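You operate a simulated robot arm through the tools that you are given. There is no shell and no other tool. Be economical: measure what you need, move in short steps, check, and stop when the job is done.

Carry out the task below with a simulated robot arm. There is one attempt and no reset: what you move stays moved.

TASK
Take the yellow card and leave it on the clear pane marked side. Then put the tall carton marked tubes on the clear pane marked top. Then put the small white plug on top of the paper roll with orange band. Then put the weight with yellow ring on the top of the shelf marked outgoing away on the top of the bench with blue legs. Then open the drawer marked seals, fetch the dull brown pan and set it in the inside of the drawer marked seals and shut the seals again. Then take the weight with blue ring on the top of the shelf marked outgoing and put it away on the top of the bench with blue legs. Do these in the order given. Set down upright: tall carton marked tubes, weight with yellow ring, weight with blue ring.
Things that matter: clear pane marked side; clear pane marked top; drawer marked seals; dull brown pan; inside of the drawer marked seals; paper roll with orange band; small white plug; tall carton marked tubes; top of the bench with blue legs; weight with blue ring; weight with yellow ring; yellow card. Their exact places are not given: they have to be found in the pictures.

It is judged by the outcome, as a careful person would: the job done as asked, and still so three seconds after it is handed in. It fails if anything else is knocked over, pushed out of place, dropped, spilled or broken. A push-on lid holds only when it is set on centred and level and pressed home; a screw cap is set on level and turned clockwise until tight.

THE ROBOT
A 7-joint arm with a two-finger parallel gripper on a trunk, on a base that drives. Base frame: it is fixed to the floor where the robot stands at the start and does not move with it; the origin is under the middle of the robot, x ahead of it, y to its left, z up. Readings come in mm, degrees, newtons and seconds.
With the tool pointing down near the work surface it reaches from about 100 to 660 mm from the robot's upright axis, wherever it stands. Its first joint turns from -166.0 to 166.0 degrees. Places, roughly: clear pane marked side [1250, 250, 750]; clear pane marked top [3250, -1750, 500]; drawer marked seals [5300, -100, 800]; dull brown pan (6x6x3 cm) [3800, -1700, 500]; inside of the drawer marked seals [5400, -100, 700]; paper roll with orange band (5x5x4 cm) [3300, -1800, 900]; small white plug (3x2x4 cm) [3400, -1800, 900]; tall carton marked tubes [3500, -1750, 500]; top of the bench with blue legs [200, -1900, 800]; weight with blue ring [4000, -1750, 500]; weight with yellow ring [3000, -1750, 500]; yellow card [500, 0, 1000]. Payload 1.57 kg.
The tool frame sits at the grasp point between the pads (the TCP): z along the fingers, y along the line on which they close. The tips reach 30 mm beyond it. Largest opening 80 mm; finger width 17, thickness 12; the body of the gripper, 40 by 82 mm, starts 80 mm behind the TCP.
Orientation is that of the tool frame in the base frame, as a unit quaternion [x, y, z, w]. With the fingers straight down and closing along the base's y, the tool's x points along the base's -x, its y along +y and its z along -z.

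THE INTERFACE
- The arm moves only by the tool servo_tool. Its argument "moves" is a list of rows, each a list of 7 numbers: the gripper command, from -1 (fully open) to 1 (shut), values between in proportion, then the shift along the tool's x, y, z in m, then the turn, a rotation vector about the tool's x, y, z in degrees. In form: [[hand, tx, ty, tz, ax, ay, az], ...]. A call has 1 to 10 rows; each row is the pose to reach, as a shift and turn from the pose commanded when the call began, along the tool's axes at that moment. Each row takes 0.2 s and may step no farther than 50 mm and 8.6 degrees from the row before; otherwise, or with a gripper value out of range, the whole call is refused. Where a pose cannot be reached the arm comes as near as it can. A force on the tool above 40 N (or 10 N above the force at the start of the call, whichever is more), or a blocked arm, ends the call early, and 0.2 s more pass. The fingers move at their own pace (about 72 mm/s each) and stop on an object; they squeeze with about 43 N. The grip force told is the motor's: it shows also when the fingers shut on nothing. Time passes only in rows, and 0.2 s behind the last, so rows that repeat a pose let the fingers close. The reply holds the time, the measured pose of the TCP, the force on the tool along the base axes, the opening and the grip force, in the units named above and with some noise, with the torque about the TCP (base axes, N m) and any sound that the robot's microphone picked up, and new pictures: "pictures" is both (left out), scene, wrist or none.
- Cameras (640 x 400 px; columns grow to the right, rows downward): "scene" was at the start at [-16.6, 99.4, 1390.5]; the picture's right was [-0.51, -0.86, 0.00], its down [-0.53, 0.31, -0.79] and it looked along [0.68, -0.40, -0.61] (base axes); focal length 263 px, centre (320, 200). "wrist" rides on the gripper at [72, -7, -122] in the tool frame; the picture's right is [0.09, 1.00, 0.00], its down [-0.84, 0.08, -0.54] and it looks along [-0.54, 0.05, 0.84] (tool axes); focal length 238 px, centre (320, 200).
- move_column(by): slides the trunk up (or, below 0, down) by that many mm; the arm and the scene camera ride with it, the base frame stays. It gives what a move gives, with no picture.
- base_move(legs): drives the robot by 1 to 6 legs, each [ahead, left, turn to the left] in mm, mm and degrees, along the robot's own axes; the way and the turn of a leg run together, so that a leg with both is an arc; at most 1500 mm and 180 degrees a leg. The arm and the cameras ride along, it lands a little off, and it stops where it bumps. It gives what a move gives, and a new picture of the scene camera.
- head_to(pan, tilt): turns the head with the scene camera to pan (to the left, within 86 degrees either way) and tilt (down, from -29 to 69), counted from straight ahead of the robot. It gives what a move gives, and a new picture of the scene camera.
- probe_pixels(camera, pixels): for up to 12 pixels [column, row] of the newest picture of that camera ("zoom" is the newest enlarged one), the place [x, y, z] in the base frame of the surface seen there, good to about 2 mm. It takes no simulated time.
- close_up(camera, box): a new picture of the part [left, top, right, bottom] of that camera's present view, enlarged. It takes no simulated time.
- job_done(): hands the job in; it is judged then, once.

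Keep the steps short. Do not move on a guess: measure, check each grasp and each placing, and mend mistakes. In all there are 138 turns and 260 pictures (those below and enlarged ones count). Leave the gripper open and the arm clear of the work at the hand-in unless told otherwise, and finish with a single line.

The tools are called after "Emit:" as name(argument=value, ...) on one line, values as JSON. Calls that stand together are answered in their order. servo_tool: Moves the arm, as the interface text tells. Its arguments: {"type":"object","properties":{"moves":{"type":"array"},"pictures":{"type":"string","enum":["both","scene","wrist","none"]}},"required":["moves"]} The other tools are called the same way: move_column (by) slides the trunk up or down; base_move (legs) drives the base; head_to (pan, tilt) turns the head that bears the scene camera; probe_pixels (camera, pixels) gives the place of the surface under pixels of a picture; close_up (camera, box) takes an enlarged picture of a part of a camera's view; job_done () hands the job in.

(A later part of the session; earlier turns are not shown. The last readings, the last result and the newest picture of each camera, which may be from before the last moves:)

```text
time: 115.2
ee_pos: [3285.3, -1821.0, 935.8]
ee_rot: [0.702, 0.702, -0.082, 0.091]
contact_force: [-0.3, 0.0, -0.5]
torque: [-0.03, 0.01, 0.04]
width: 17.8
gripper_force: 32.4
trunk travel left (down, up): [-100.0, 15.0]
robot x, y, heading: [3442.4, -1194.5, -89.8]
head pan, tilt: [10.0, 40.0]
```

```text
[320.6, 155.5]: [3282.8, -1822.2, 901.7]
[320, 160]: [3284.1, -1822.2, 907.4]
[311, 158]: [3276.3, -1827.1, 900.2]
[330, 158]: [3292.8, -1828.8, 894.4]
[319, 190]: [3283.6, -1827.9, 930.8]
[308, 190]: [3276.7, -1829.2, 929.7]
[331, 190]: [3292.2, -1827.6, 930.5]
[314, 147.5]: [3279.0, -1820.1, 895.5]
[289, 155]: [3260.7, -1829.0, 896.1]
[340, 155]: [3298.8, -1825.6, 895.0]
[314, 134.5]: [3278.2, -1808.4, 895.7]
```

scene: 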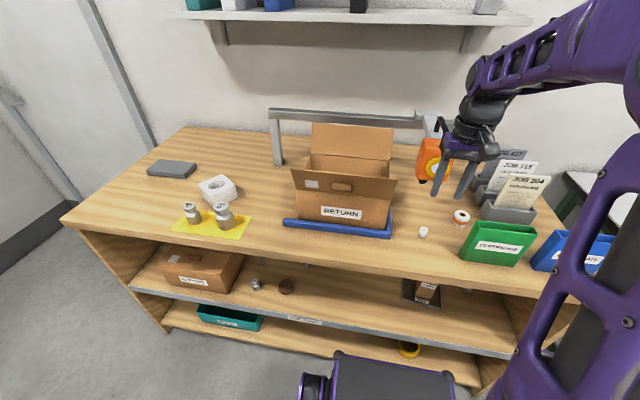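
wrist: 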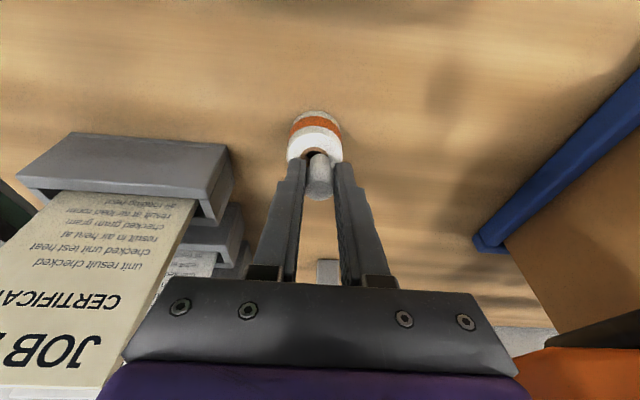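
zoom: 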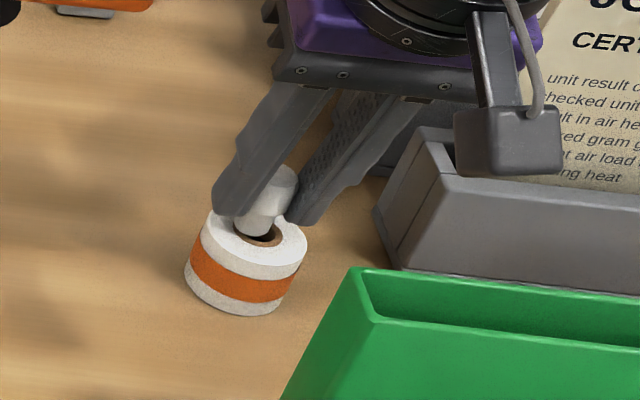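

Plug is 4 mm too far in +x. Correct that, then lower slowly.

Emit:
servo_tool(moves=[[1, 0, -0.004, 0, 0, 0, 0], [1, 0, -0.004, 0, 0, 0, 0], [1, 0.0005, -0.004, 0.002, 0, 0, 0], [1, 0.001, -0.004, 0.004, 0, 0, 0], [1, 0.0015, -0.004, 0.006, 0, 0, 0], [1, 0.0015, -0.004, 0.006, 0, 0, 0]], pictures="wrist")

Emit:
close_up(camera="wrist", box=[260, 100, 380, 220])

```text
time: 116.6
ee_pos: [3279.0, -1822.7, 933.8]
ee_rot: [0.701, 0.702, -0.085, 0.094]
contact_force: [0.0, -0.2, 20.2]
torque: [-0.14, 0.08, -0.01]
width: 18.1
gripper_force: 32.4
trunk travel left (down, up): [-100.0, 15.0]
robot x, y, heading: [3447.5, -1192.5, -89.4]
head pan, tilt: [10.0, 40.0]
```

wrist: 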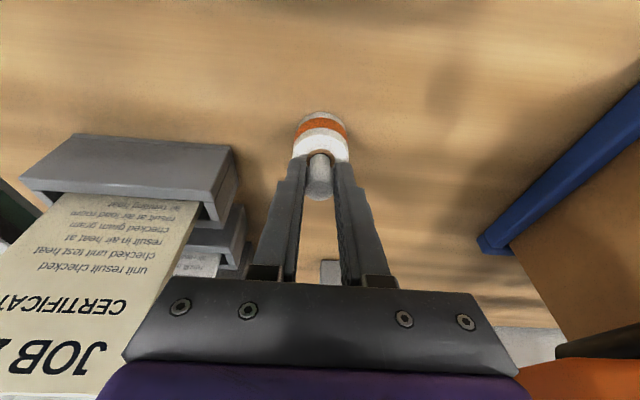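

```text
3.33 times, centred on (320, 160) of wrist
```

zoom: 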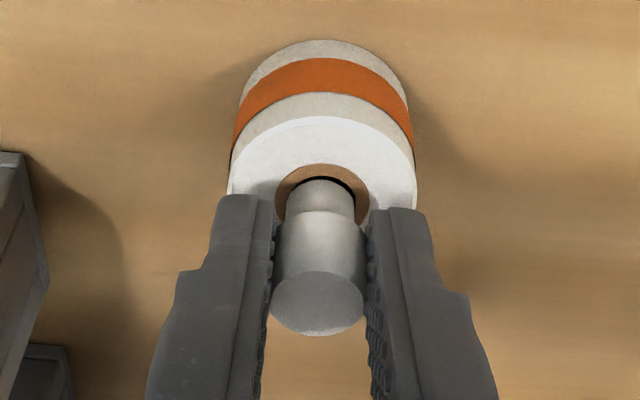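

The stub (about 16 mm) is wider than the hole (about 14 mm), so it seats on the roll's core ring, nearly centred. Ease off, open, and retreat upward.

Emit:
servo_tool(moves=[[1, -0.0007, 0, -0.0025, 0, 0, 0], [1, -0.0007, 0, -0.0025, 0, 0, 0], [0.3, -0.0007, 0, -0.0025, 0, 0, 0], [0.3, -0.0007, 0, -0.0025, 0, 0, 0], [0.3, -0.004, 0, -0.015, 0, 0, 0], [0.3, -0.012, 0, -0.05, 0, 0, 0], [0.3, -0.0195, 0, -0.0775, 0, 0, 0]], pictures="wrist")

Emit:
close_up(camera="scene", box=[430, 180, 510, 240])

```text
time: 118.2
ee_pos: [3279.0, -1822.2, 1011.6]
ee_rot: [0.702, 0.702, -0.082, 0.092]
contact_force: [-0.4, -0.1, 0.2]
torque: [-0.05, 0.01, -0.02]
width: 27.9
gripper_force: 0.2
trunk travel left (down, up): [-100.0, 15.0]
robot x, y, heading: [3443.5, -1192.5, -89.6]
head pan, tilt: [10.0, 40.0]
```

wrist: 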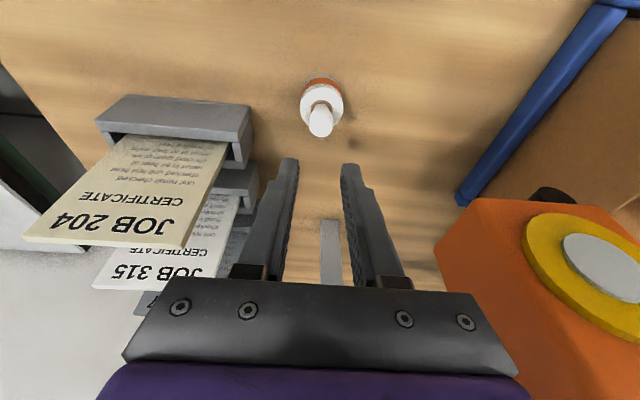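

```text
6.67 times, centred on (470, 210) of scene
```

zoom: 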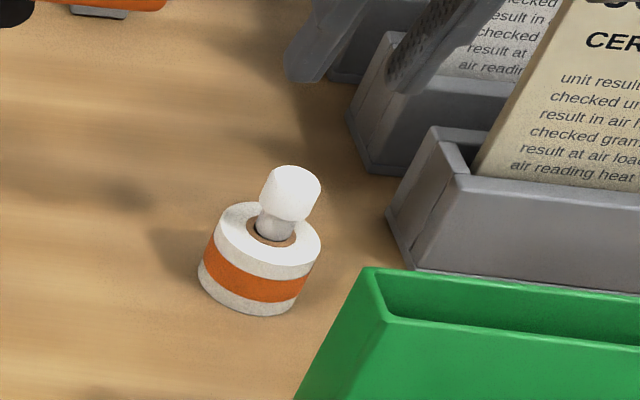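

Task 3 done: the plug stands on the roll. Now retreat: raise, back out, shift right toward the yellow weight, and lower the trunk.

Emit:
servo_tool(moves=[[0.3, -0.01, 0, -0.04, 0, 0, 0], [-0.2, -0.018, 0, -0.07, 0, 0, 0], [-1, -0.018, 0, -0.07, 0, 7, 0], [-1, -0.018, 0, -0.07, 0, 14, 0]], pictures="none")

Emit:
base_move(legs=[[-275, 0, 0], [0, -260, 0]])

Emit:
move_column(by=-100)

```text
time: 119.2
ee_pos: [3277.3, -1821.2, 1081.8]
ee_rot: [0.706, 0.708, 0.006, 0.005]
contact_force: [-0.1, -0.2, -0.3]
torque: [-0.01, 0.0, 0.0]
width: 80.1
gripper_force: 0.0
trunk travel left (down, up): [-100.0, 15.0]
robot x, y, heading: [3444.3, -1194.4, -89.6]
head pan, tilt: [10.0, 40.0]
```

```text
time: 123.8
ee_pos: [3014.4, -1551.8, 1082.4]
ee_rot: [0.706, 0.708, 0.004, 0.006]
contact_force: [-0.3, 0.5, 0.6]
torque: [0.0, 0.02, 0.01]
width: 80.0
gripper_force: 0.1
trunk travel left (down, up): [-100.0, 15.0]
robot x, y, heading: [3187.2, -922.1, -90.1]
head pan, tilt: [10.0, 40.0]
```

scene: 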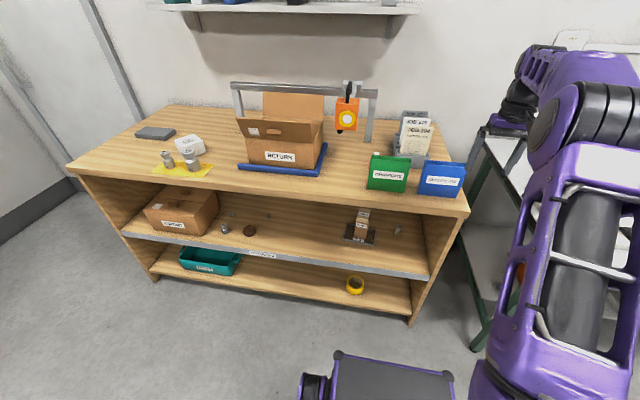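

```text
time: 125.2
ee_pos: [3014.1, -1550.8, 983.0]
ee_rot: [0.707, 0.707, 0.004, 0.005]
contact_force: [0.1, 0.6, -0.9]
torque: [0.0, -0.03, -0.03]
width: 80.0
gripper_force: 0.0
trunk travel left (down, up): [0.0, 115.0]
robot x, y, heading: [3185.2, -922.6, -89.8]
head pan, tilt: [10.0, 40.0]
```

Lower the arm in front of the shelf and tilt it 50°.

Emit:
servo_tool(moves=[[-1, 0, 0.015, 0.04, 0, 0, 0], [-1, 0, 0.03, 0.08, 0, 0, 0], [-1, 0, 0.045, 0.12, 0, 0, 0], [-1, 0, 0.06, 0.16, 0, 0, 0], [-1, 0, 0.075, 0.2, 0, 0, 0], [-1, 0, 0.09, 0.24, 0, 0, 0], [-1, 0, 0.106, 0.283, 0, 0, 0], [-1, 0, 0.106, 0.283, 0, 0, 0]], pictures="none")

Emit:
servo_tool(moves=[[-1, 0, 0, 0, 0, -8, 0], [-1, 0, 0, 0, 0, -16, 0], [-1, 0, 0, 0, 0, -24, 0], [-1, 0, 0, 0, 0, -32, 0], [-1, 0, 0, 0.02, 0, -40, 0], [-1, 0, 0, 0.04, 0, -48, 0], [-1, 0, 0, 0.06, 0, -50, 0], [-1, 0, 0, 0.06, 0, -50, 0]], pictures="none")

Emit:
base_move(legs=[[80, 0, 0]])

Emit:
close_up(camera="wrist", box=[220, 40, 420, 165])

```text
time: 127.0
ee_pos: [3124.6, -1551.5, 698.1]
ee_rot: [0.707, 0.707, 0.004, 0.006]
contact_force: [0.2, -0.3, -0.6]
torque: [0.0, 0.0, -0.04]
width: 80.1
gripper_force: 0.1
trunk travel left (down, up): [0.0, 115.0]
robot x, y, heading: [3183.1, -922.9, -89.8]
head pan, tilt: [10.0, 40.0]
```

```text
time: 128.8
ee_pos: [3125.2, -1552.2, 639.7]
ee_rot: [0.643, 0.638, -0.295, 0.304]
contact_force: [-0.3, 0.1, 0.4]
torque: [0.02, 0.02, 0.01]
width: 80.0
gripper_force: 0.1
trunk travel left (down, up): [0.0, 115.0]
robot x, y, heading: [3186.7, -924.4, -89.8]
head pan, tilt: [10.0, 40.0]
```

```text
time: 129.8
ee_pos: [3125.7, -1630.7, 640.8]
ee_rot: [0.643, 0.638, -0.295, 0.304]
contact_force: [0.7, 0.1, 0.1]
torque: [-0.04, 0.02, 0.01]
width: 79.8
gripper_force: 0.1
trunk travel left (down, up): [0.0, 115.0]
robot x, y, heading: [3182.6, -1002.4, -89.7]
head pan, tilt: [10.0, 40.0]
```

scene: 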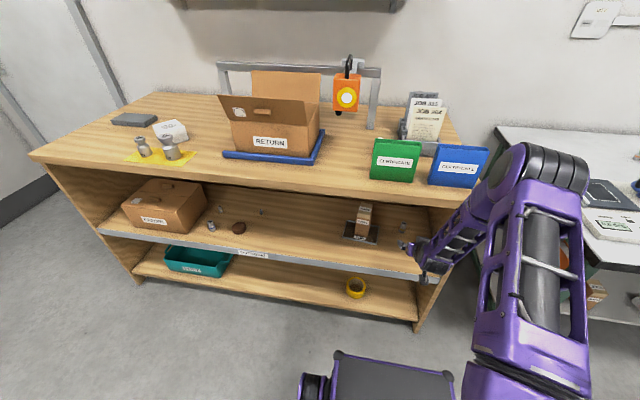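

```text
3.20 times, centred on (320, 102) of wrist
```

zoom: 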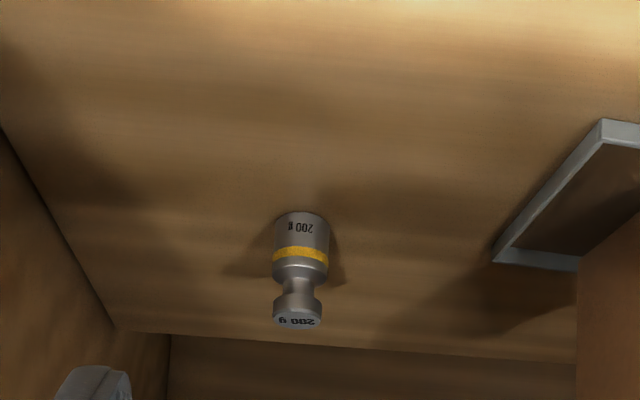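

Emit:
probe_pixels(camera="zoom", pixels=[[300, 225], [277, 240], [327, 245], [300, 258], [298, 290], [276, 305], [321, 305], [298, 322], [300, 205], [490, 255], [580, 200]])

Emit:
probe_pixels(camera="scene", pixels=[[550, 160], [460, 235], [430, 260], [580, 180], [520, 165], [500, 130], [590, 285]])

```text
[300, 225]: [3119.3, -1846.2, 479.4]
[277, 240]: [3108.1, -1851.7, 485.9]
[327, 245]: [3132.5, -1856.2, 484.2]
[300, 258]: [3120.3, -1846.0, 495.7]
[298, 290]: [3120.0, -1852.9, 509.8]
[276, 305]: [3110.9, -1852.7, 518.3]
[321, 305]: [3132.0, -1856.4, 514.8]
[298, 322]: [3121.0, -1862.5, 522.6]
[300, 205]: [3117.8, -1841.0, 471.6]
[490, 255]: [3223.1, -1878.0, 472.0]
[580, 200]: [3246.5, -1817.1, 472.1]
```

```text
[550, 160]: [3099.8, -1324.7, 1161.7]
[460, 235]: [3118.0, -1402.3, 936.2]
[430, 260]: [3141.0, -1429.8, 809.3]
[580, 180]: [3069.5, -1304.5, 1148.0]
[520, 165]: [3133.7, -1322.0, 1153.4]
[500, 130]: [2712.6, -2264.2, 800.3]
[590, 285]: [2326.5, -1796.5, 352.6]
```

Weight: axis (3120.5,−1859), body Ø27, top 522. Move to a pre-grasp at (3120,−1740,502).

Emit:
servo_tool(moves=[[-1, 0.009, -0.002, 0.043, 0, 0, 0], [-1, 0.018, -0.004, 0.086, 0, 0, 0], [-1, 0.027, -0.005, 0.129, 0, 0, 0], [-1, 0.0365, -0.007, 0.172, 0, 0, 0], [-1, 0.0365, -0.007, 0.172, 0, 0, 0]], pictures="wrist")

```text
time: 131.0
ee_pos: [3121.5, -1737.4, 500.9]
ee_rot: [0.643, 0.639, -0.295, 0.303]
contact_force: [0.4, 0.5, 0.2]
torque: [0.0, -0.01, -0.01]
width: 80.3
gripper_force: 0.2
trunk travel left (down, up): [0.0, 115.0]
robot x, y, heading: [3186.1, -1001.9, -89.9]
head pan, tilt: [10.0, 40.0]
```

wrist: 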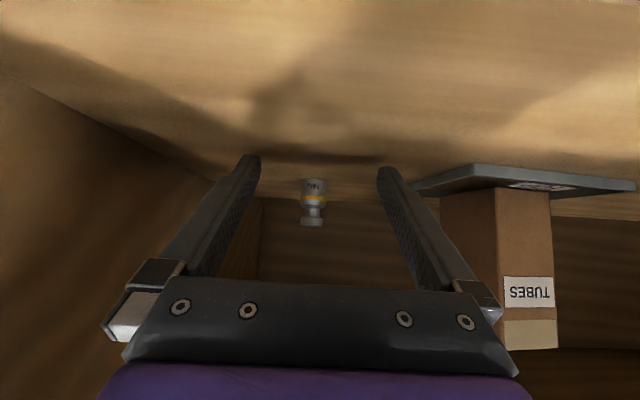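

Advance straight in 110 mm.

Emit:
servo_tool(moves=[[-1, -0.0235, 0, 0.028, 0, 0, 0], [-1, -0.047, 0, 0.0563, 0, 0, 0], [-1, -0.0705, 0, 0.0844, 0, 0, 0], [-1, -0.0705, 0, 0.0844, 0, 0, 0]], pictures="wrist")

```text
time: 132.0
ee_pos: [3119.7, -1812.5, 507.0]
ee_rot: [0.643, 0.639, -0.294, 0.304]
contact_force: [-1.4, -0.2, -0.3]
torque: [-0.02, 0.01, 0.02]
width: 79.8
gripper_force: 0.1
out of reach, approached as far as the arm can: row 3, 4
trunk travel left (down, up): [0.0, 115.0]
robot x, y, heading: [3182.5, -998.5, -89.8]
head pan, tilt: [10.0, 40.0]
```

wrist: 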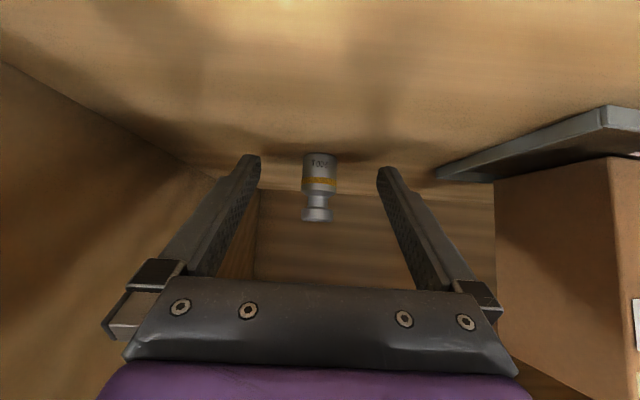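

Out of reach by about 35 mm, so drive forward 36 mm.

Emit:
base_move(legs=[[36, 0, 0]])

Emit:
servo_tool(moves=[[-1, 0, 0, 0, 0, 0, 0]], pictures="wrist")

```text
time: 132.9
ee_pos: [3119.6, -1847.9, 505.5]
ee_rot: [0.643, 0.638, -0.295, 0.303]
contact_force: [-0.3, 0.6, 0.0]
torque: [0.03, 0.02, 0.03]
width: 80.0
gripper_force: 0.1
trunk travel left (down, up): [0.0, 115.0]
robot x, y, heading: [3183.0, -1037.4, -89.9]
head pan, tilt: [10.0, 40.0]
```

scene: 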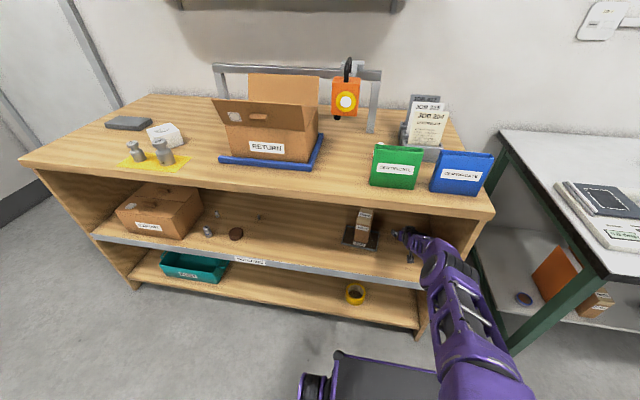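

```text
time: 133.3
ee_pos: [3121.1, -1847.5, 505.4]
ee_rot: [0.642, 0.639, -0.295, 0.304]
contact_force: [-0.7, -0.2, 0.6]
torque: [-0.08, 0.01, 0.01]
width: 80.0
gripper_force: 0.1
trunk travel left (down, up): [0.0, 115.0]
robot x, y, heading: [3187.1, -1038.0, -89.9]
head pan, tilt: [10.0, 40.0]
```

wrist: 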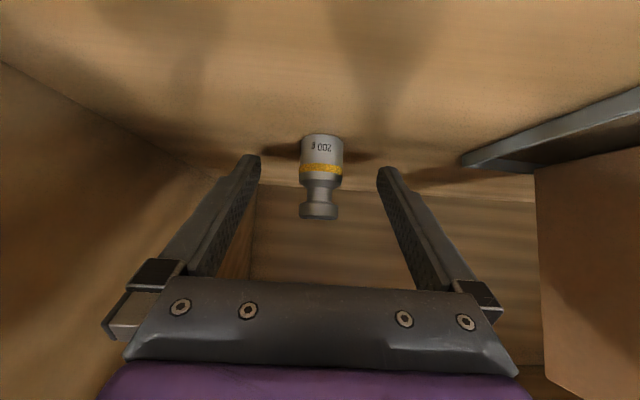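

Aligned. Lower 4 mm and grip.

Emit:
servo_tool(moves=[[-1, 0.003, 0, 0.0026, 0, 0, 0], [-1, 0.003, 0, 0.0026, 0, 0, 0], [1, 0.003, 0, 0.0026, 0, 0, 0], [1, 0.003, 0, 0.0026, 0, 0, 0], [1, 0.003, 0, 0.0026, 0, 0, 0], [1, 0.003, 0, 0.0026, 0, 0, 0]], pictures="wrist")

```text
time: 134.7
ee_pos: [3119.8, -1848.7, 501.3]
ee_rot: [0.643, 0.639, -0.295, 0.303]
contact_force: [0.0, 1.0, 2.2]
torque: [0.01, 0.03, -0.04]
width: 26.8
gripper_force: 37.3
trunk travel left (down, up): [0.0, 115.0]
robot x, y, heading: [3189.7, -1035.6, -89.7]
head pan, tilt: [10.0, 40.0]
```

wrist: 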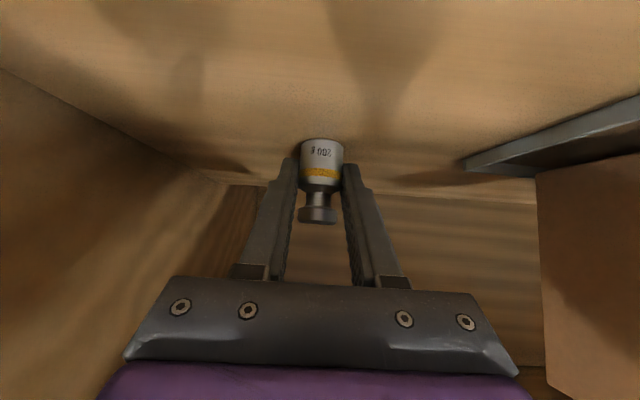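

Gripped the body at 26.8 mm. Lift 25 mm, check, then withdraw.

Emit:
servo_tool(moves=[[1, -0.0095, 0, -0.008, 0, 0, 0], [1, -0.019, 0, -0.016, 0, 0, 0], [1, -0.019, 0, -0.016, 0, 0, 0]], pictures="wrist")

Emit:
servo_tool(moves=[[1, 0.0256, 0, -0.031, 0, 0, 0], [1, 0.0513, 0, -0.0614, 0, 0, 0], [1, 0.077, 0, -0.092, 0, 0, 0], [1, 0.1026, 0, -0.1227, 0, 0, 0], [1, 0.128, 0, -0.1534, 0, 0, 0], [1, 0.154, 0, -0.184, 0, 0, 0], [1, 0.179, 0, -0.215, 0, 0, 0]], pictures="wrist")

```text
time: 135.5
ee_pos: [3120.6, -1847.9, 526.3]
ee_rot: [0.643, 0.639, -0.294, 0.304]
contact_force: [-1.1, -0.2, -2.3]
torque: [0.04, -0.01, -0.01]
width: 26.9
gripper_force: 37.6
trunk travel left (down, up): [0.0, 115.0]
robot x, y, heading: [3187.6, -1036.2, -89.6]
head pan, tilt: [10.0, 40.0]
```

wrist: 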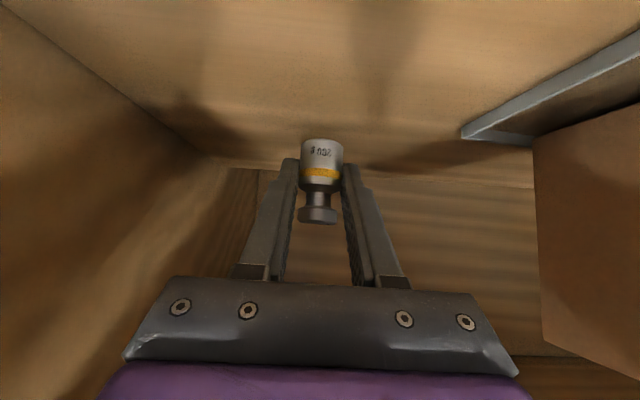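

```text
time: 137.1
ee_pos: [3118.9, -1569.7, 526.3]
ee_rot: [0.643, 0.639, -0.295, 0.303]
contact_force: [0.7, -0.1, -1.9]
torque: [0.04, -0.03, 0.0]
width: 26.8
gripper_force: 37.4
trunk travel left (down, up): [0.0, 115.0]
robot x, y, heading: [3184.7, -1039.5, -89.6]
head pan, tilt: [10.0, 40.0]
```

wrist: 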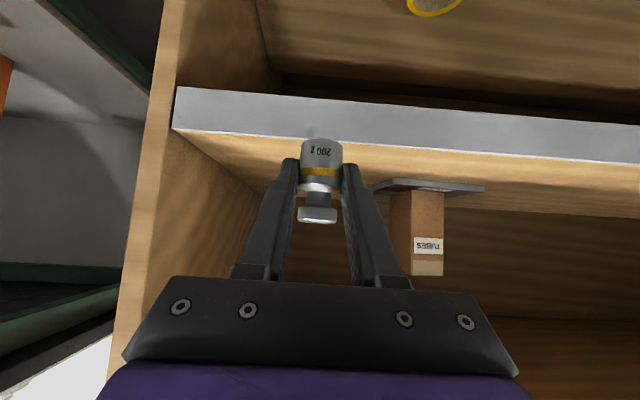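

Weight held. Back off 240 mm, raise the trunk, and raise the arm keeping the same tilt.

Emit:
base_move(legs=[[-240, 0, 0]])

Emit:
move_column(by=100)

Emit:
servo_tool(moves=[[1, -0.0307, 0, -0.0256, 0, 0, 0], [1, -0.0614, 0, -0.0513, 0, 0, 0], [1, -0.092, 0, -0.077, 0, 0, 0], [1, -0.1227, 0, -0.1026, 0, 0, 0], [1, -0.1534, 0, -0.1282, 0, 0, 0], [1, -0.184, 0, -0.154, 0, 0, 0], [1, -0.215, 0, -0.179, 0, 0, 0]], pictures="wrist")

```text
time: 138.8
ee_pos: [3116.1, -1330.9, 526.9]
ee_rot: [0.643, 0.638, -0.296, 0.304]
contact_force: [-0.2, -0.4, -1.3]
torque: [0.03, -0.04, 0.01]
width: 26.9
gripper_force: 37.6
trunk travel left (down, up): [0.0, 115.0]
robot x, y, heading: [3184.3, -802.2, -89.8]
head pan, tilt: [10.0, 40.0]
```

scene: 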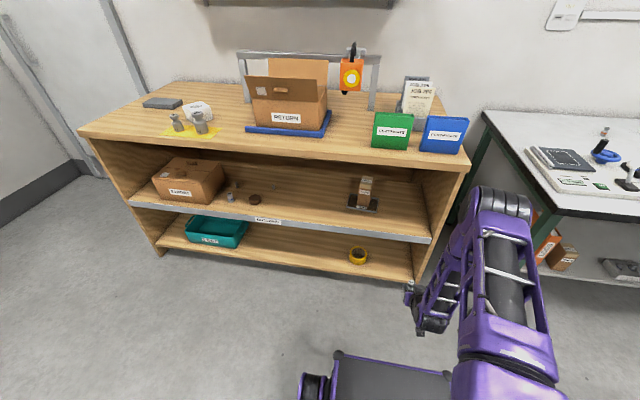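

```text
time: 140.2
ee_pos: [3117.1, -1331.4, 626.2]
ee_rot: [0.643, 0.638, -0.295, 0.304]
contact_force: [0.4, -0.3, -1.2]
torque: [0.03, 0.01, 0.01]
width: 27.1
gripper_force: 37.8
trunk travel left (down, up): [-100.0, 15.0]
robot x, y, heading: [3181.8, -799.1, -90.2]
head pan, tilt: [10.0, 40.0]
```

```text
time: 141.8
ee_pos: [3112.7, -1328.9, 903.9]
ee_rot: [0.644, 0.638, -0.295, 0.303]
contact_force: [0.3, 0.0, -2.2]
torque: [0.01, -0.02, -0.01]
width: 26.7
gripper_force: 37.3
trunk travel left (down, up): [-100.0, 15.0]
robot x, y, heading: [3182.4, -800.6, -90.0]
head pan, tilt: [10.0, 40.0]
```

wrist: 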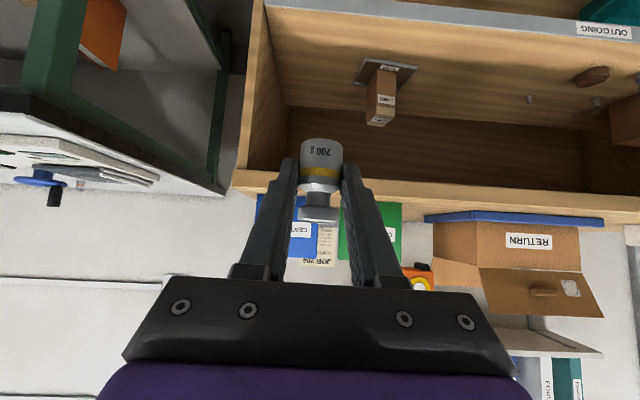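

Drive right along the aisle to about x 400.

Emit:
base_move(legs=[[0, -1400, 0], [0, -1350, 0]])

Emit:
head_to(pan=0, tilt=35)

```text
time: 168.7
ee_pos: [304.0, -1361.7, 903.7]
ee_rot: [0.641, 0.64, -0.294, 0.304]
contact_force: [0.3, 0.0, -1.8]
torque: [0.03, -0.01, 0.02]
width: 26.8
gripper_force: 37.6
trunk travel left (down, up): [-100.0, 15.0]
robot x, y, heading: [369.3, -829.3, -89.6]
head pan, tilt: [10.0, 40.0]
```

scene: 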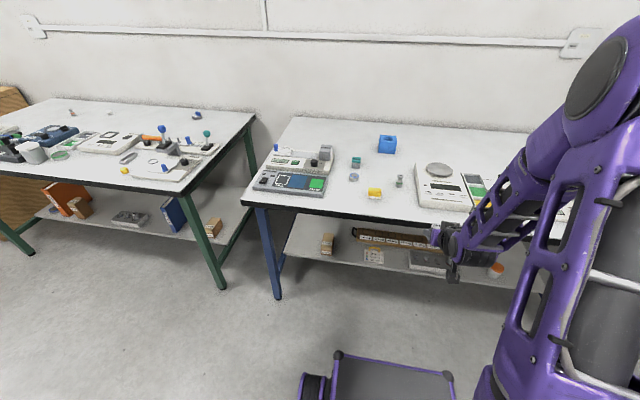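

```text
time: 169.5
ee_pos: [305.9, -1361.8, 906.0]
ee_rot: [0.641, 0.64, -0.294, 0.305]
contact_force: [-0.1, 0.0, -2.7]
torque: [0.02, 0.0, -0.03]
width: 26.9
gripper_force: 37.3
trunk travel left (down, up): [-100.0, 15.0]
robot x, y, heading: [373.0, -830.2, -89.5]
head pan, tilt: [0.0, 35.0]
```

scene: 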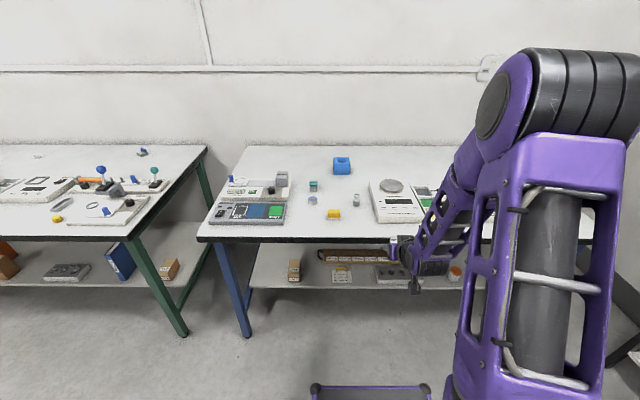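

Emit:
close_up(camera="scene", box=[200, 150, 424, 250])

Emit:
probe_pixels(camera="scene", pixels=[[300, 225], [330, 228], [333, 213], [326, 219], [341, 219], [356, 203], [285, 210], [375, 220], [300, 238], [312, 201], [285, 222], [370, 205]])

```text
2.86 times, centred on (312, 200) of scene
```

zoom: 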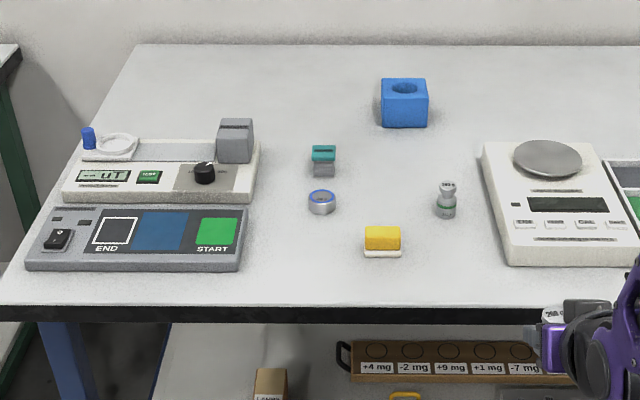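

```text
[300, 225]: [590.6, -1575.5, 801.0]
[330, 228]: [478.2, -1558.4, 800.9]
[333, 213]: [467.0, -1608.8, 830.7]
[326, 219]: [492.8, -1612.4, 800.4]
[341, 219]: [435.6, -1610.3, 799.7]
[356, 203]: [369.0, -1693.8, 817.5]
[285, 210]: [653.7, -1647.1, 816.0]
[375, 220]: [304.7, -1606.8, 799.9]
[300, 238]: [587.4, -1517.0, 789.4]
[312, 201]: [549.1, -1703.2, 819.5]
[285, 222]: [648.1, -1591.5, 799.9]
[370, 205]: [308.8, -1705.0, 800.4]
```

Free spots on the blue-legged bench: about (570,−1610) for the yellow weight and (375,−1600) for the blue one. Drive ahead 150 and left 200.

Emit:
base_move(legs=[[0, 200, 0], [150, 0, 0]])

```text
time: 173.0
ee_pos: [507.4, -1505.3, 905.4]
ee_rot: [0.642, 0.639, -0.295, 0.304]
contact_force: [-0.6, 0.3, -2.4]
torque: [0.01, -0.01, 0.01]
width: 27.1
gripper_force: 37.4
trunk travel left (down, up): [-100.0, 15.0]
robot x, y, heading: [574.3, -972.2, -89.6]
head pan, tilt: [0.0, 35.0]
```

scene: 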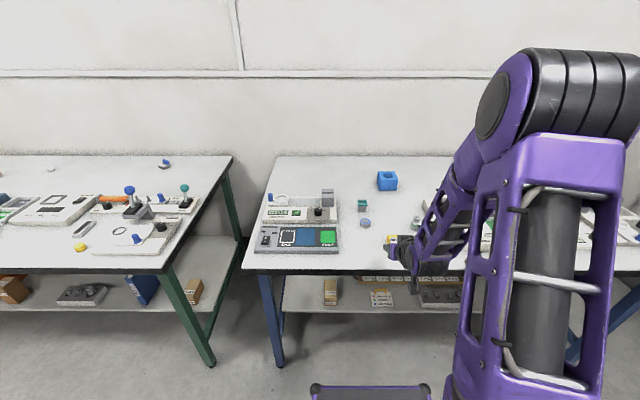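

Move over (572,−1612) with the weight about 9 mm above the bench.

Emit:
servo_tool(moves=[[1, -0.02, 0.032, 0.025, 0, 0, 0], [1, -0.03, 0.0636, 0.05, 0, 0, 0], [1, -0.02, 0.0636, 0.085, 0, 0, 0], [1, -0.011, 0.0636, 0.1145, 0, 0, 0], [1, -0.011, 0.0636, 0.1145, 0, 0, 0]], pictures="wrist")

```text
time: 174.2
ee_pos: [571.6, -1600.5, 840.4]
ee_rot: [0.642, 0.639, -0.295, 0.304]
contact_force: [-0.4, 0.0, -1.9]
torque: [0.06, -0.01, 0.0]
width: 26.9
gripper_force: 38.1
trunk travel left (down, up): [-100.0, 15.0]
robot x, y, heading: [571.7, -972.2, -89.6]
head pan, tilt: [0.0, 35.0]
```

wrist: 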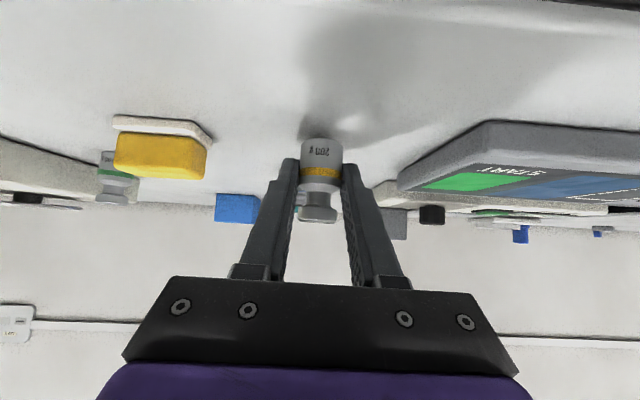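

Free on both sides. Lower to contact in small steps.

Emit:
servo_tool(moves=[[1, 0.0046, 0, 0.0038, 0, 0, 0], [1, 0.0061, 0, 0.0051, 0, 0, 0], [1, 0.0069, 0, 0.0058, 0, 0, 0], [1, 0.0077, 0, 0.0064, 0, 0, 0], [1, 0.0077, 0, 0.0064, 0, 0, 0]], pictures="none")

```text
time: 175.4
ee_pos: [571.7, -1601.7, 832.5]
ee_rot: [0.641, 0.639, -0.296, 0.306]
contact_force: [1.3, 0.8, 12.6]
torque: [-0.09, 0.12, 0.02]
width: 26.6
gripper_force: 37.3
trunk travel left (down, up): [-100.0, 15.0]
robot x, y, heading: [574.2, -973.0, -89.6]
head pan, tilt: [0.0, 35.0]
```

Contact 12.6 N. Relax, open, and withdraw.

Emit:
servo_tool(moves=[[1, -0.0012, 0, -0.001, 0, 0, 0], [1, -0.0012, 0, -0.001, 0, 0, 0], [-0.25, -0.0012, 0, -0.001, 0, 0, 0], [-0.25, -0.0012, 0, -0.001, 0, 0, 0], [-0.25, 0.02, 0, -0.0267, 0, 0, 0], [-0.25, 0.042, 0, -0.053, 0, 0, 0], [-0.25, 0.055, 0, -0.09, 0, 0, 0], [-0.25, 0.055, 0, -0.09, 0, 0, 0]], pictures="wrist")

```text
time: 177.2
ee_pos: [571.9, -1498.1, 845.5]
ee_rot: [0.642, 0.639, -0.295, 0.304]
contact_force: [-1.2, -1.0, 0.5]
torque: [-0.02, 0.04, -0.03]
width: 49.7
gripper_force: 0.0
trunk travel left (down, up): [-100.0, 15.0]
robot x, y, heading: [570.5, -971.9, -89.5]
head pan, tilt: [0.0, 35.0]
```

wrist: 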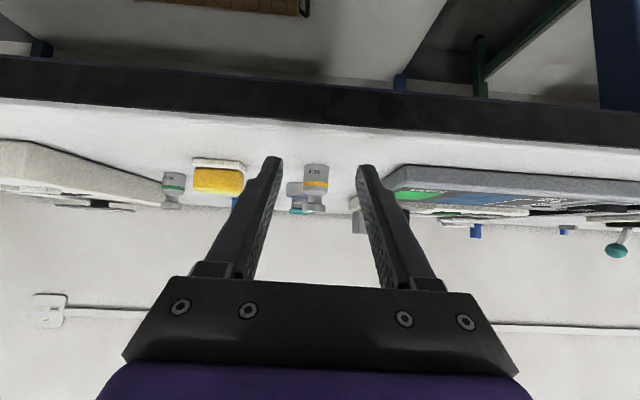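

Task 4 done: the weight stands upright. Now on to the seals drawer. Back off, drive along the aisle toward x≈4350, then turn to face +x.

Emit:
servo_tool(moves=[[-1, -0.03, 0, -0.0256, 0, 0, 0], [-1, -0.06, 0, -0.0513, 0, 0, 0], [-1, -0.08, 0, -0.07, 0, 0, 0]], pictures="none")

Emit:
base_move(legs=[[-150, 0, 0], [0, 1300, 0], [0, 1300, 0], [0, 1180, 0], [0, 0, 90]])

Emit:
head_to(pan=25, tilt=25)

```text
time: 178.0
ee_pos: [572.1, -1495.5, 952.8]
ee_rot: [0.642, 0.64, -0.294, 0.303]
contact_force: [-0.2, -0.9, 0.4]
torque: [0.02, 0.0, -0.04]
width: 80.1
gripper_force: 0.0
trunk travel left (down, up): [-100.0, 15.0]
robot x, y, heading: [572.2, -973.5, -89.7]
head pan, tilt: [0.0, 35.0]
```

```text
time: 219.9
ee_pos: [4950.5, -754.7, 952.3]
ee_rot: [-0.015, 0.906, 0.015, 0.423]
contact_force: [0.3, -0.4, -0.1]
torque: [0.01, -0.02, 0.03]
width: 80.4
gripper_force: 0.1
trunk travel left (down, up): [-100.0, 15.0]
robot x, y, heading: [4427.5, -775.9, 2.6]
head pan, tilt: [0.0, 35.0]
```

scene: 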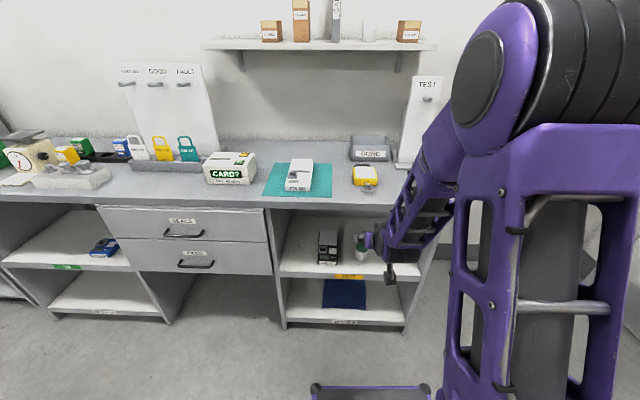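

```text
time: 220.8
ee_pos: [4951.6, -753.2, 952.7]
ee_rot: [-0.015, 0.906, 0.015, 0.424]
contact_force: [-0.1, 0.2, -1.0]
torque: [0.05, 0.0, 0.01]
width: 80.1
gripper_force: 0.1
trunk travel left (down, up): [-100.0, 15.0]
robot x, y, heading: [4428.5, -769.5, 2.5]
head pan, tilt: [25.0, 25.0]
```

scene: 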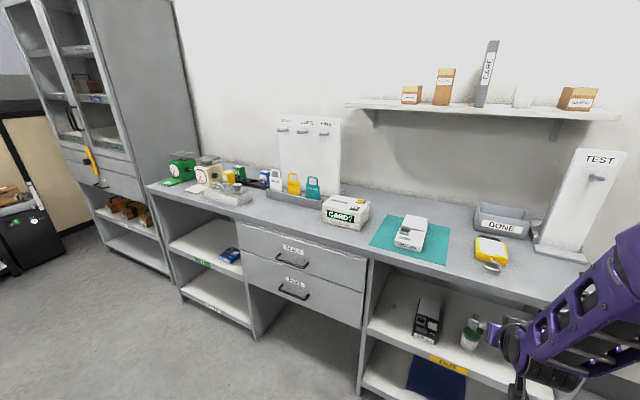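

Two drawers. I'll read the labels and probe the handles.

Emit:
close_up(camera="scene", box=[230, 215, 374, 325])

```text
3.64 times, centred on (302, 270) of scene
```

zoom: 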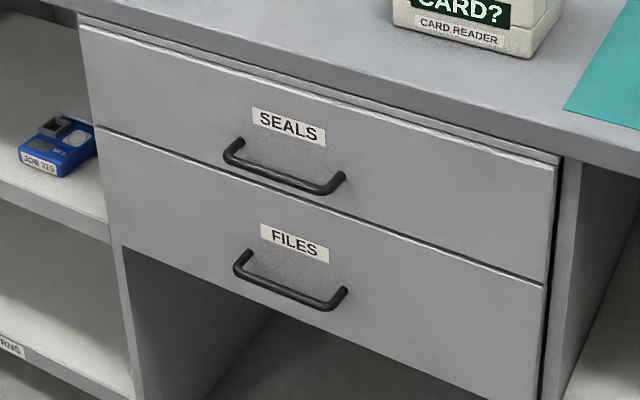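

Emit:
probe_pixels(camera="zoom", pixels=[[228, 155], [280, 178], [320, 189], [240, 142], [342, 175], [82, 30], [556, 170], [545, 280], [98, 128], [290, 130], [290, 215]])

Emit:
probe_pixels(camera="scene", pixels=[[240, 217], [365, 255], [255, 340], [170, 200], [360, 390], [345, 210]])

```text
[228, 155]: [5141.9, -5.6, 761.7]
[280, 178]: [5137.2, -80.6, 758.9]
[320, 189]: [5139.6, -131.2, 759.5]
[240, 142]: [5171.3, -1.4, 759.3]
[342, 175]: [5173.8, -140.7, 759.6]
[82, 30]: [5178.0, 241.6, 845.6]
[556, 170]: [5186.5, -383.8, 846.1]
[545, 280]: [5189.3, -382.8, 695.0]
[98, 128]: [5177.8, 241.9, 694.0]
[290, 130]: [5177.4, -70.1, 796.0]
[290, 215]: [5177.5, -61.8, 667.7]
```

```text
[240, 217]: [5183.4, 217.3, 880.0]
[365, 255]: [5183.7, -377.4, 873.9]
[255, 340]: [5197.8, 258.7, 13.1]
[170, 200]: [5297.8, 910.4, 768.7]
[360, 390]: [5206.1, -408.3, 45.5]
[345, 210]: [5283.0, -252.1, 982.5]
```

SEALS drawer: front x 5178, handle bar at x 5138, y −5…−138, z 760. Drive to about (4490,−360), heading 0. Lower the trunk 50 and roll the tool 90° so the fingers close vertically.

Emit:
base_move(legs=[[0, 0, -2.6], [60, 410, 0]])

Emit:
move_column(by=-50)

Emit:
servo_tool(moves=[[-1, 0, 0, 0, 0, 0, -8.5], [-1, 0, 0, 0, 0, 0, -17], [-1, 0, 0, 0, 0, 0, -25.5], [-1, 0, 0, 0, 0, 0, -34], [-1, 0, 0, 0, 0, 0, -42.5], [-1, 0, 0, 0, 0, 0, -51], [-1, 0, 0, 0, 0, 0, -59.5], [-1, 0, 0, 0, 0, 0, -68], [-1, 0, 0, 0, 0, 0, -76.5], [-1, 0, 0, 0, 0, 0, -85]], pictures="both")

```text
time: 225.6
ee_pos: [5013.0, -368.7, 952.0]
ee_rot: [0.005, 0.906, 0.005, 0.424]
contact_force: [-0.2, -0.1, 0.4]
torque: [0.01, 0.0, -0.05]
width: 79.7
gripper_force: 0.0
trunk travel left (down, up): [-100.0, 15.0]
robot x, y, heading: [4494.0, -361.0, 0.0]
head pan, tilt: [25.0, 25.0]
```

scene: 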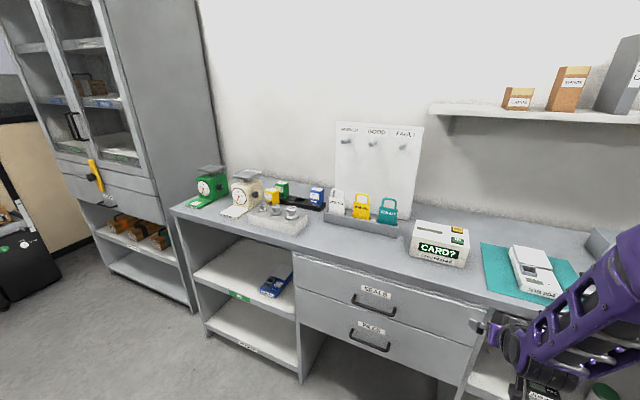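

```text
time: 226.6
ee_pos: [5014.6, -369.1, 902.3]
ee_rot: [0.005, 0.906, 0.005, 0.424]
contact_force: [0.4, -0.4, -0.2]
torque: [0.0, -0.02, 0.0]
width: 80.0
gripper_force: 0.0
trunk travel left (down, up): [-50.0, 65.0]
robot x, y, heading: [4490.5, -362.3, -0.0]
head pan, tilt: [25.0, 25.0]
```

```text
time: 228.8
ee_pos: [5012.8, -368.2, 901.3]
ee_rot: [-0.609, 0.671, -0.282, 0.315]
contact_force: [0.2, 0.3, 0.3]
torque: [0.0, 0.0, 0.0]
width: 80.0
gripper_force: 0.0
trunk travel left (down, up): [-50.0, 65.0]
robot x, y, heading: [4492.3, -363.4, 0.0]
head pan, tilt: [25.0, 25.0]
```

scene: 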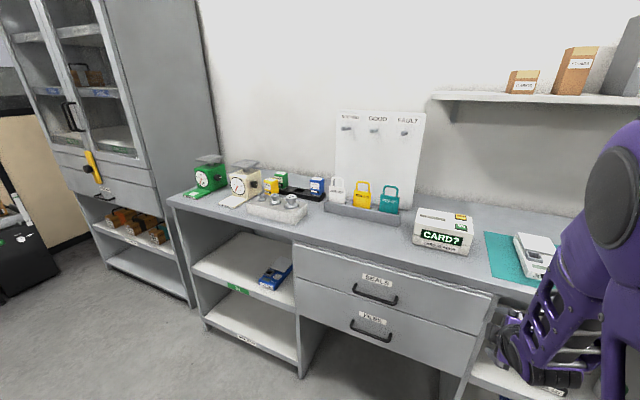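
wrist: 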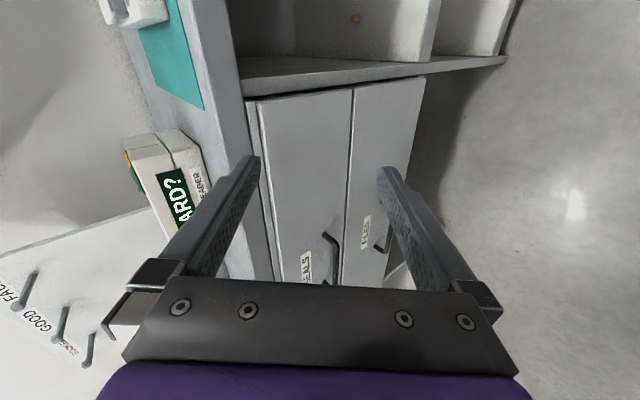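

Now move to a pre-grasp in front of the handle at tilt 70°, with the roll completed.

Emit:
servo_tool(moves=[[-1, -0.0363, 0.0102, 0.0148, 2.5, 0, -0.6], [-1, -0.0727, 0.0203, 0.0296, 5, 0, -1.25], [-1, -0.109, 0.0305, 0.0443, 7.5, 0, -1.9], [-1, -0.1454, 0.0407, 0.0591, 10, 0, -2.5], [-1, -0.1817, 0.0508, 0.0739, 12.5, 0, -3.1], [-1, -0.218, 0.061, 0.0887, 15, 0, -3.75], [-1, -0.2544, 0.0711, 0.1034, 17.5, 0, -4.4], [-1, -0.2907, 0.0813, 0.1182, 20, 0, -5], [-1, -0.2907, 0.0813, 0.1182, 20, 0, -5]], pictures="both")

```text
time: 230.8
ee_pos: [5068.6, -70.4, 784.3]
ee_rot: [-0.572, 0.585, -0.408, 0.405]
contact_force: [0.0, -0.9, -0.2]
torque: [0.03, 0.0, 0.0]
width: 80.1
gripper_force: 0.0
trunk travel left (down, up): [-50.0, 65.0]
robot x, y, heading: [4491.0, -362.6, -0.1]
head pan, tilt: [25.0, 25.0]
```

scene: 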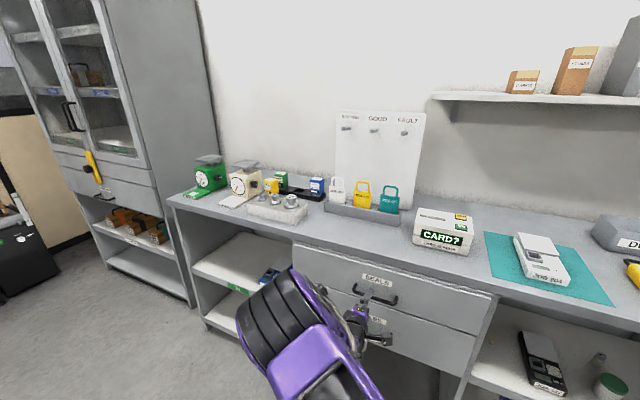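
wrist: 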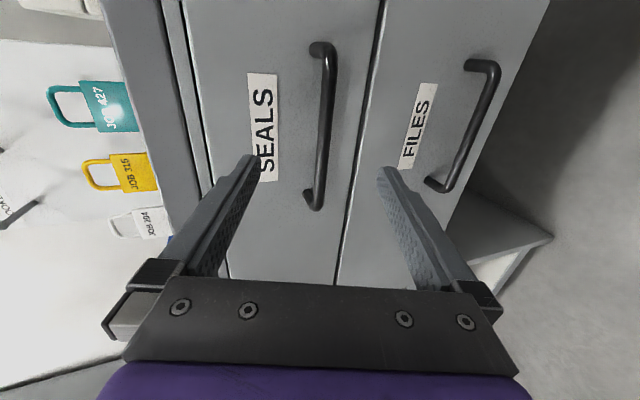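

The handle lies between the fingers. I'll probe it from the wrist view.

Emit:
probe_pixels(camera="wrist", pixels=[[328, 80], [324, 130], [317, 190], [318, 48], [308, 200], [260, 100]])

```text
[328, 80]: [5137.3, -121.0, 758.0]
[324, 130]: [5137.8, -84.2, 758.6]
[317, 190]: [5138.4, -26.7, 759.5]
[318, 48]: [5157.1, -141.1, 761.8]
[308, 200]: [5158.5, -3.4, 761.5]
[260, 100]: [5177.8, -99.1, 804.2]
```

Emit:
servo_tool(moves=[[-1, 0, -0.0008, 0.036, 0, 0, 0], [-1, 0.0006, -0.0017, 0.07, 0, 0, 0], [-1, 0.0006, -0.0017, 0.07, 0, 0, 0], [1, 0.0006, -0.0017, 0.07, 0, 0, 0], [1, 0.0006, -0.0017, 0.07, 0, 0, 0], [1, 0.0006, -0.0017, 0.07, 0, 0, 0], [1, 0.0006, -0.0017, 0.07, 0, 0, 0]], pictures="wrist")

```text
time: 232.4
ee_pos: [5131.5, -72.3, 758.2]
ee_rot: [-0.576, 0.587, -0.406, 0.4]
contact_force: [-6.6, -0.4, -25.6]
torque: [-0.12, 0.24, 0.51]
width: 11.8
gripper_force: 28.6
trunk travel left (down, up): [-50.0, 65.0]
robot x, y, heading: [4492.5, -362.1, 0.0]
head pan, tilt: [25.0, 25.0]
```

wrist: 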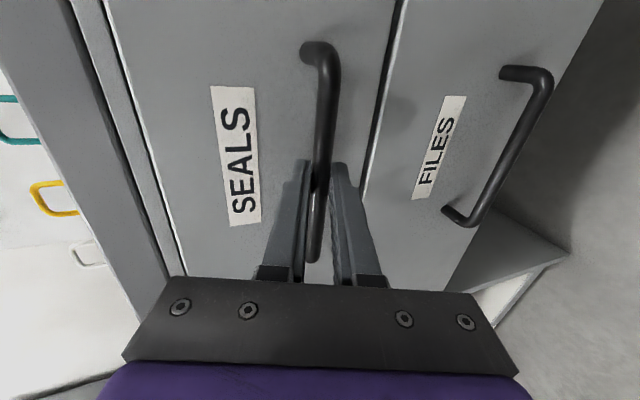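

Handle gripped (11.8 mm). Relax the vertical strain, then pull by driving back 150 mm first.

Emit:
servo_tool(moves=[[1, 0, 0.0028, 0, 0, 0, 0], [1, 0, 0.0028, 0, 0, 0, 0]], pictures="none")

Emit:
base_move(legs=[[-150, 0, 0]])

```text
time: 233.0
ee_pos: [5132.9, -71.9, 758.5]
ee_rot: [-0.574, 0.587, -0.407, 0.401]
contact_force: [-6.5, -2.9, -24.6]
torque: [-0.33, 0.25, 0.31]
width: 11.7
gripper_force: 29.2
trunk travel left (down, up): [-50.0, 65.0]
robot x, y, heading: [4491.6, -364.1, -0.2]
head pan, tilt: [25.0, 25.0]
```

```text
time: 234.3
ee_pos: [4982.7, -71.5, 759.2]
ee_rot: [-0.575, 0.586, -0.407, 0.401]
contact_force: [0.5, -12.7, -25.7]
torque: [-0.46, 0.23, -0.33]
width: 11.8
gripper_force: 28.6
trunk travel left (down, up): [-50.0, 65.0]
robot x, y, heading: [4341.6, -362.9, 0.3]
head pan, tilt: [25.0, 25.0]
```

scene: 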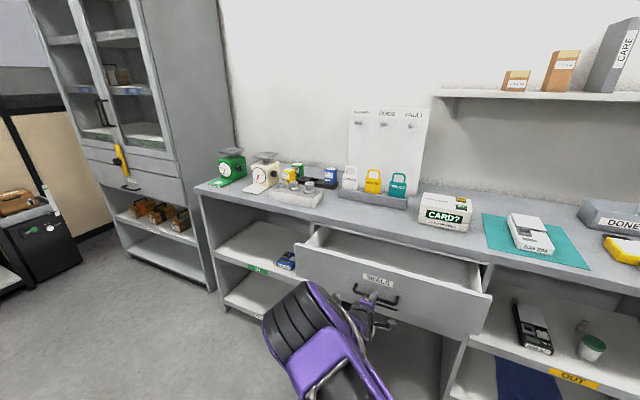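

The drawer opens. Pull another 110 mm.

Emit:
base_move(legs=[[-110, 0, 0]])

```text
time: 235.5
ee_pos: [4873.0, -72.3, 759.0]
ee_rot: [-0.575, 0.586, -0.407, 0.4]
contact_force: [0.0, -1.5, -11.1]
torque: [-0.24, 0.12, 0.08]
width: 11.9
gripper_force: 28.5
trunk travel left (down, up): [-50.0, 65.0]
robot x, y, heading: [4229.0, -362.6, -0.0]
head pan, tilt: [25.0, 25.0]
```

scene: 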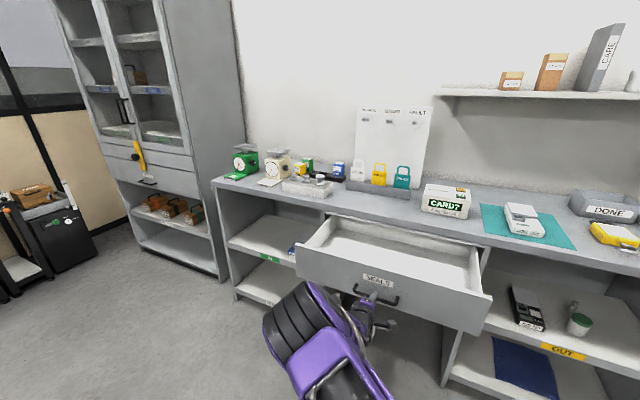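

Open about 260 mm. I'll probe the inside, then release the handle and back off.

Emit:
probe_pixels(camera="scene", pixels=[[390, 245], [420, 262], [350, 240], [400, 268], [330, 250], [465, 295], [470, 270], [340, 222], [390, 230]])

Emit:
servo_tool(moves=[[-1, 0, 0, 0, 0, 0, 0], [-1, 0, 0, 0, 0, 0, 0], [-1, 0, 0, 0, 0, 0, 0], [-1, 0, 0, -0.04, 0, 0, 0], [-1, 0, 0, -0.08, 0, 0, 0], [-1, 0, 0, -0.11, 0, 0, 0]], pictures="wrist")

```text
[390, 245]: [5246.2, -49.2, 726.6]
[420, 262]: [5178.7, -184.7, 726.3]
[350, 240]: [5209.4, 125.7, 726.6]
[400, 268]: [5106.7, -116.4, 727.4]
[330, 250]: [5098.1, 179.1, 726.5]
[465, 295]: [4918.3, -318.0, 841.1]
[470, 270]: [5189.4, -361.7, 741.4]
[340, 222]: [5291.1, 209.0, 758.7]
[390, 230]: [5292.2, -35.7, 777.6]
```

```text
time: 236.9
ee_pos: [4766.4, -71.0, 800.4]
ee_rot: [-0.576, 0.585, -0.407, 0.4]
contact_force: [-0.2, -0.3, -0.1]
torque: [0.0, 0.0, -0.01]
width: 80.2
gripper_force: 0.0
trunk travel left (down, up): [-50.0, 65.0]
robot x, y, heading: [4235.7, -361.7, 0.1]
head pan, tilt: [25.0, 25.0]
```

wrist: 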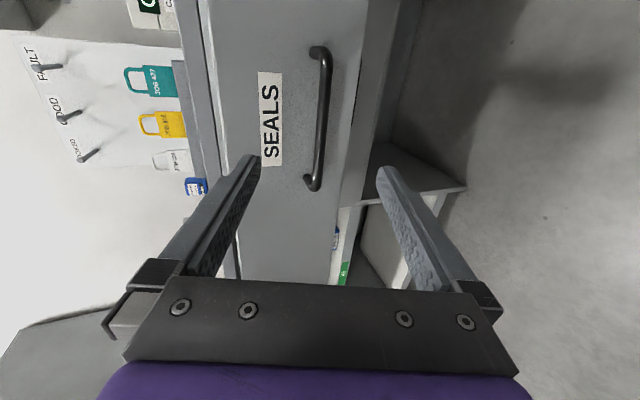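

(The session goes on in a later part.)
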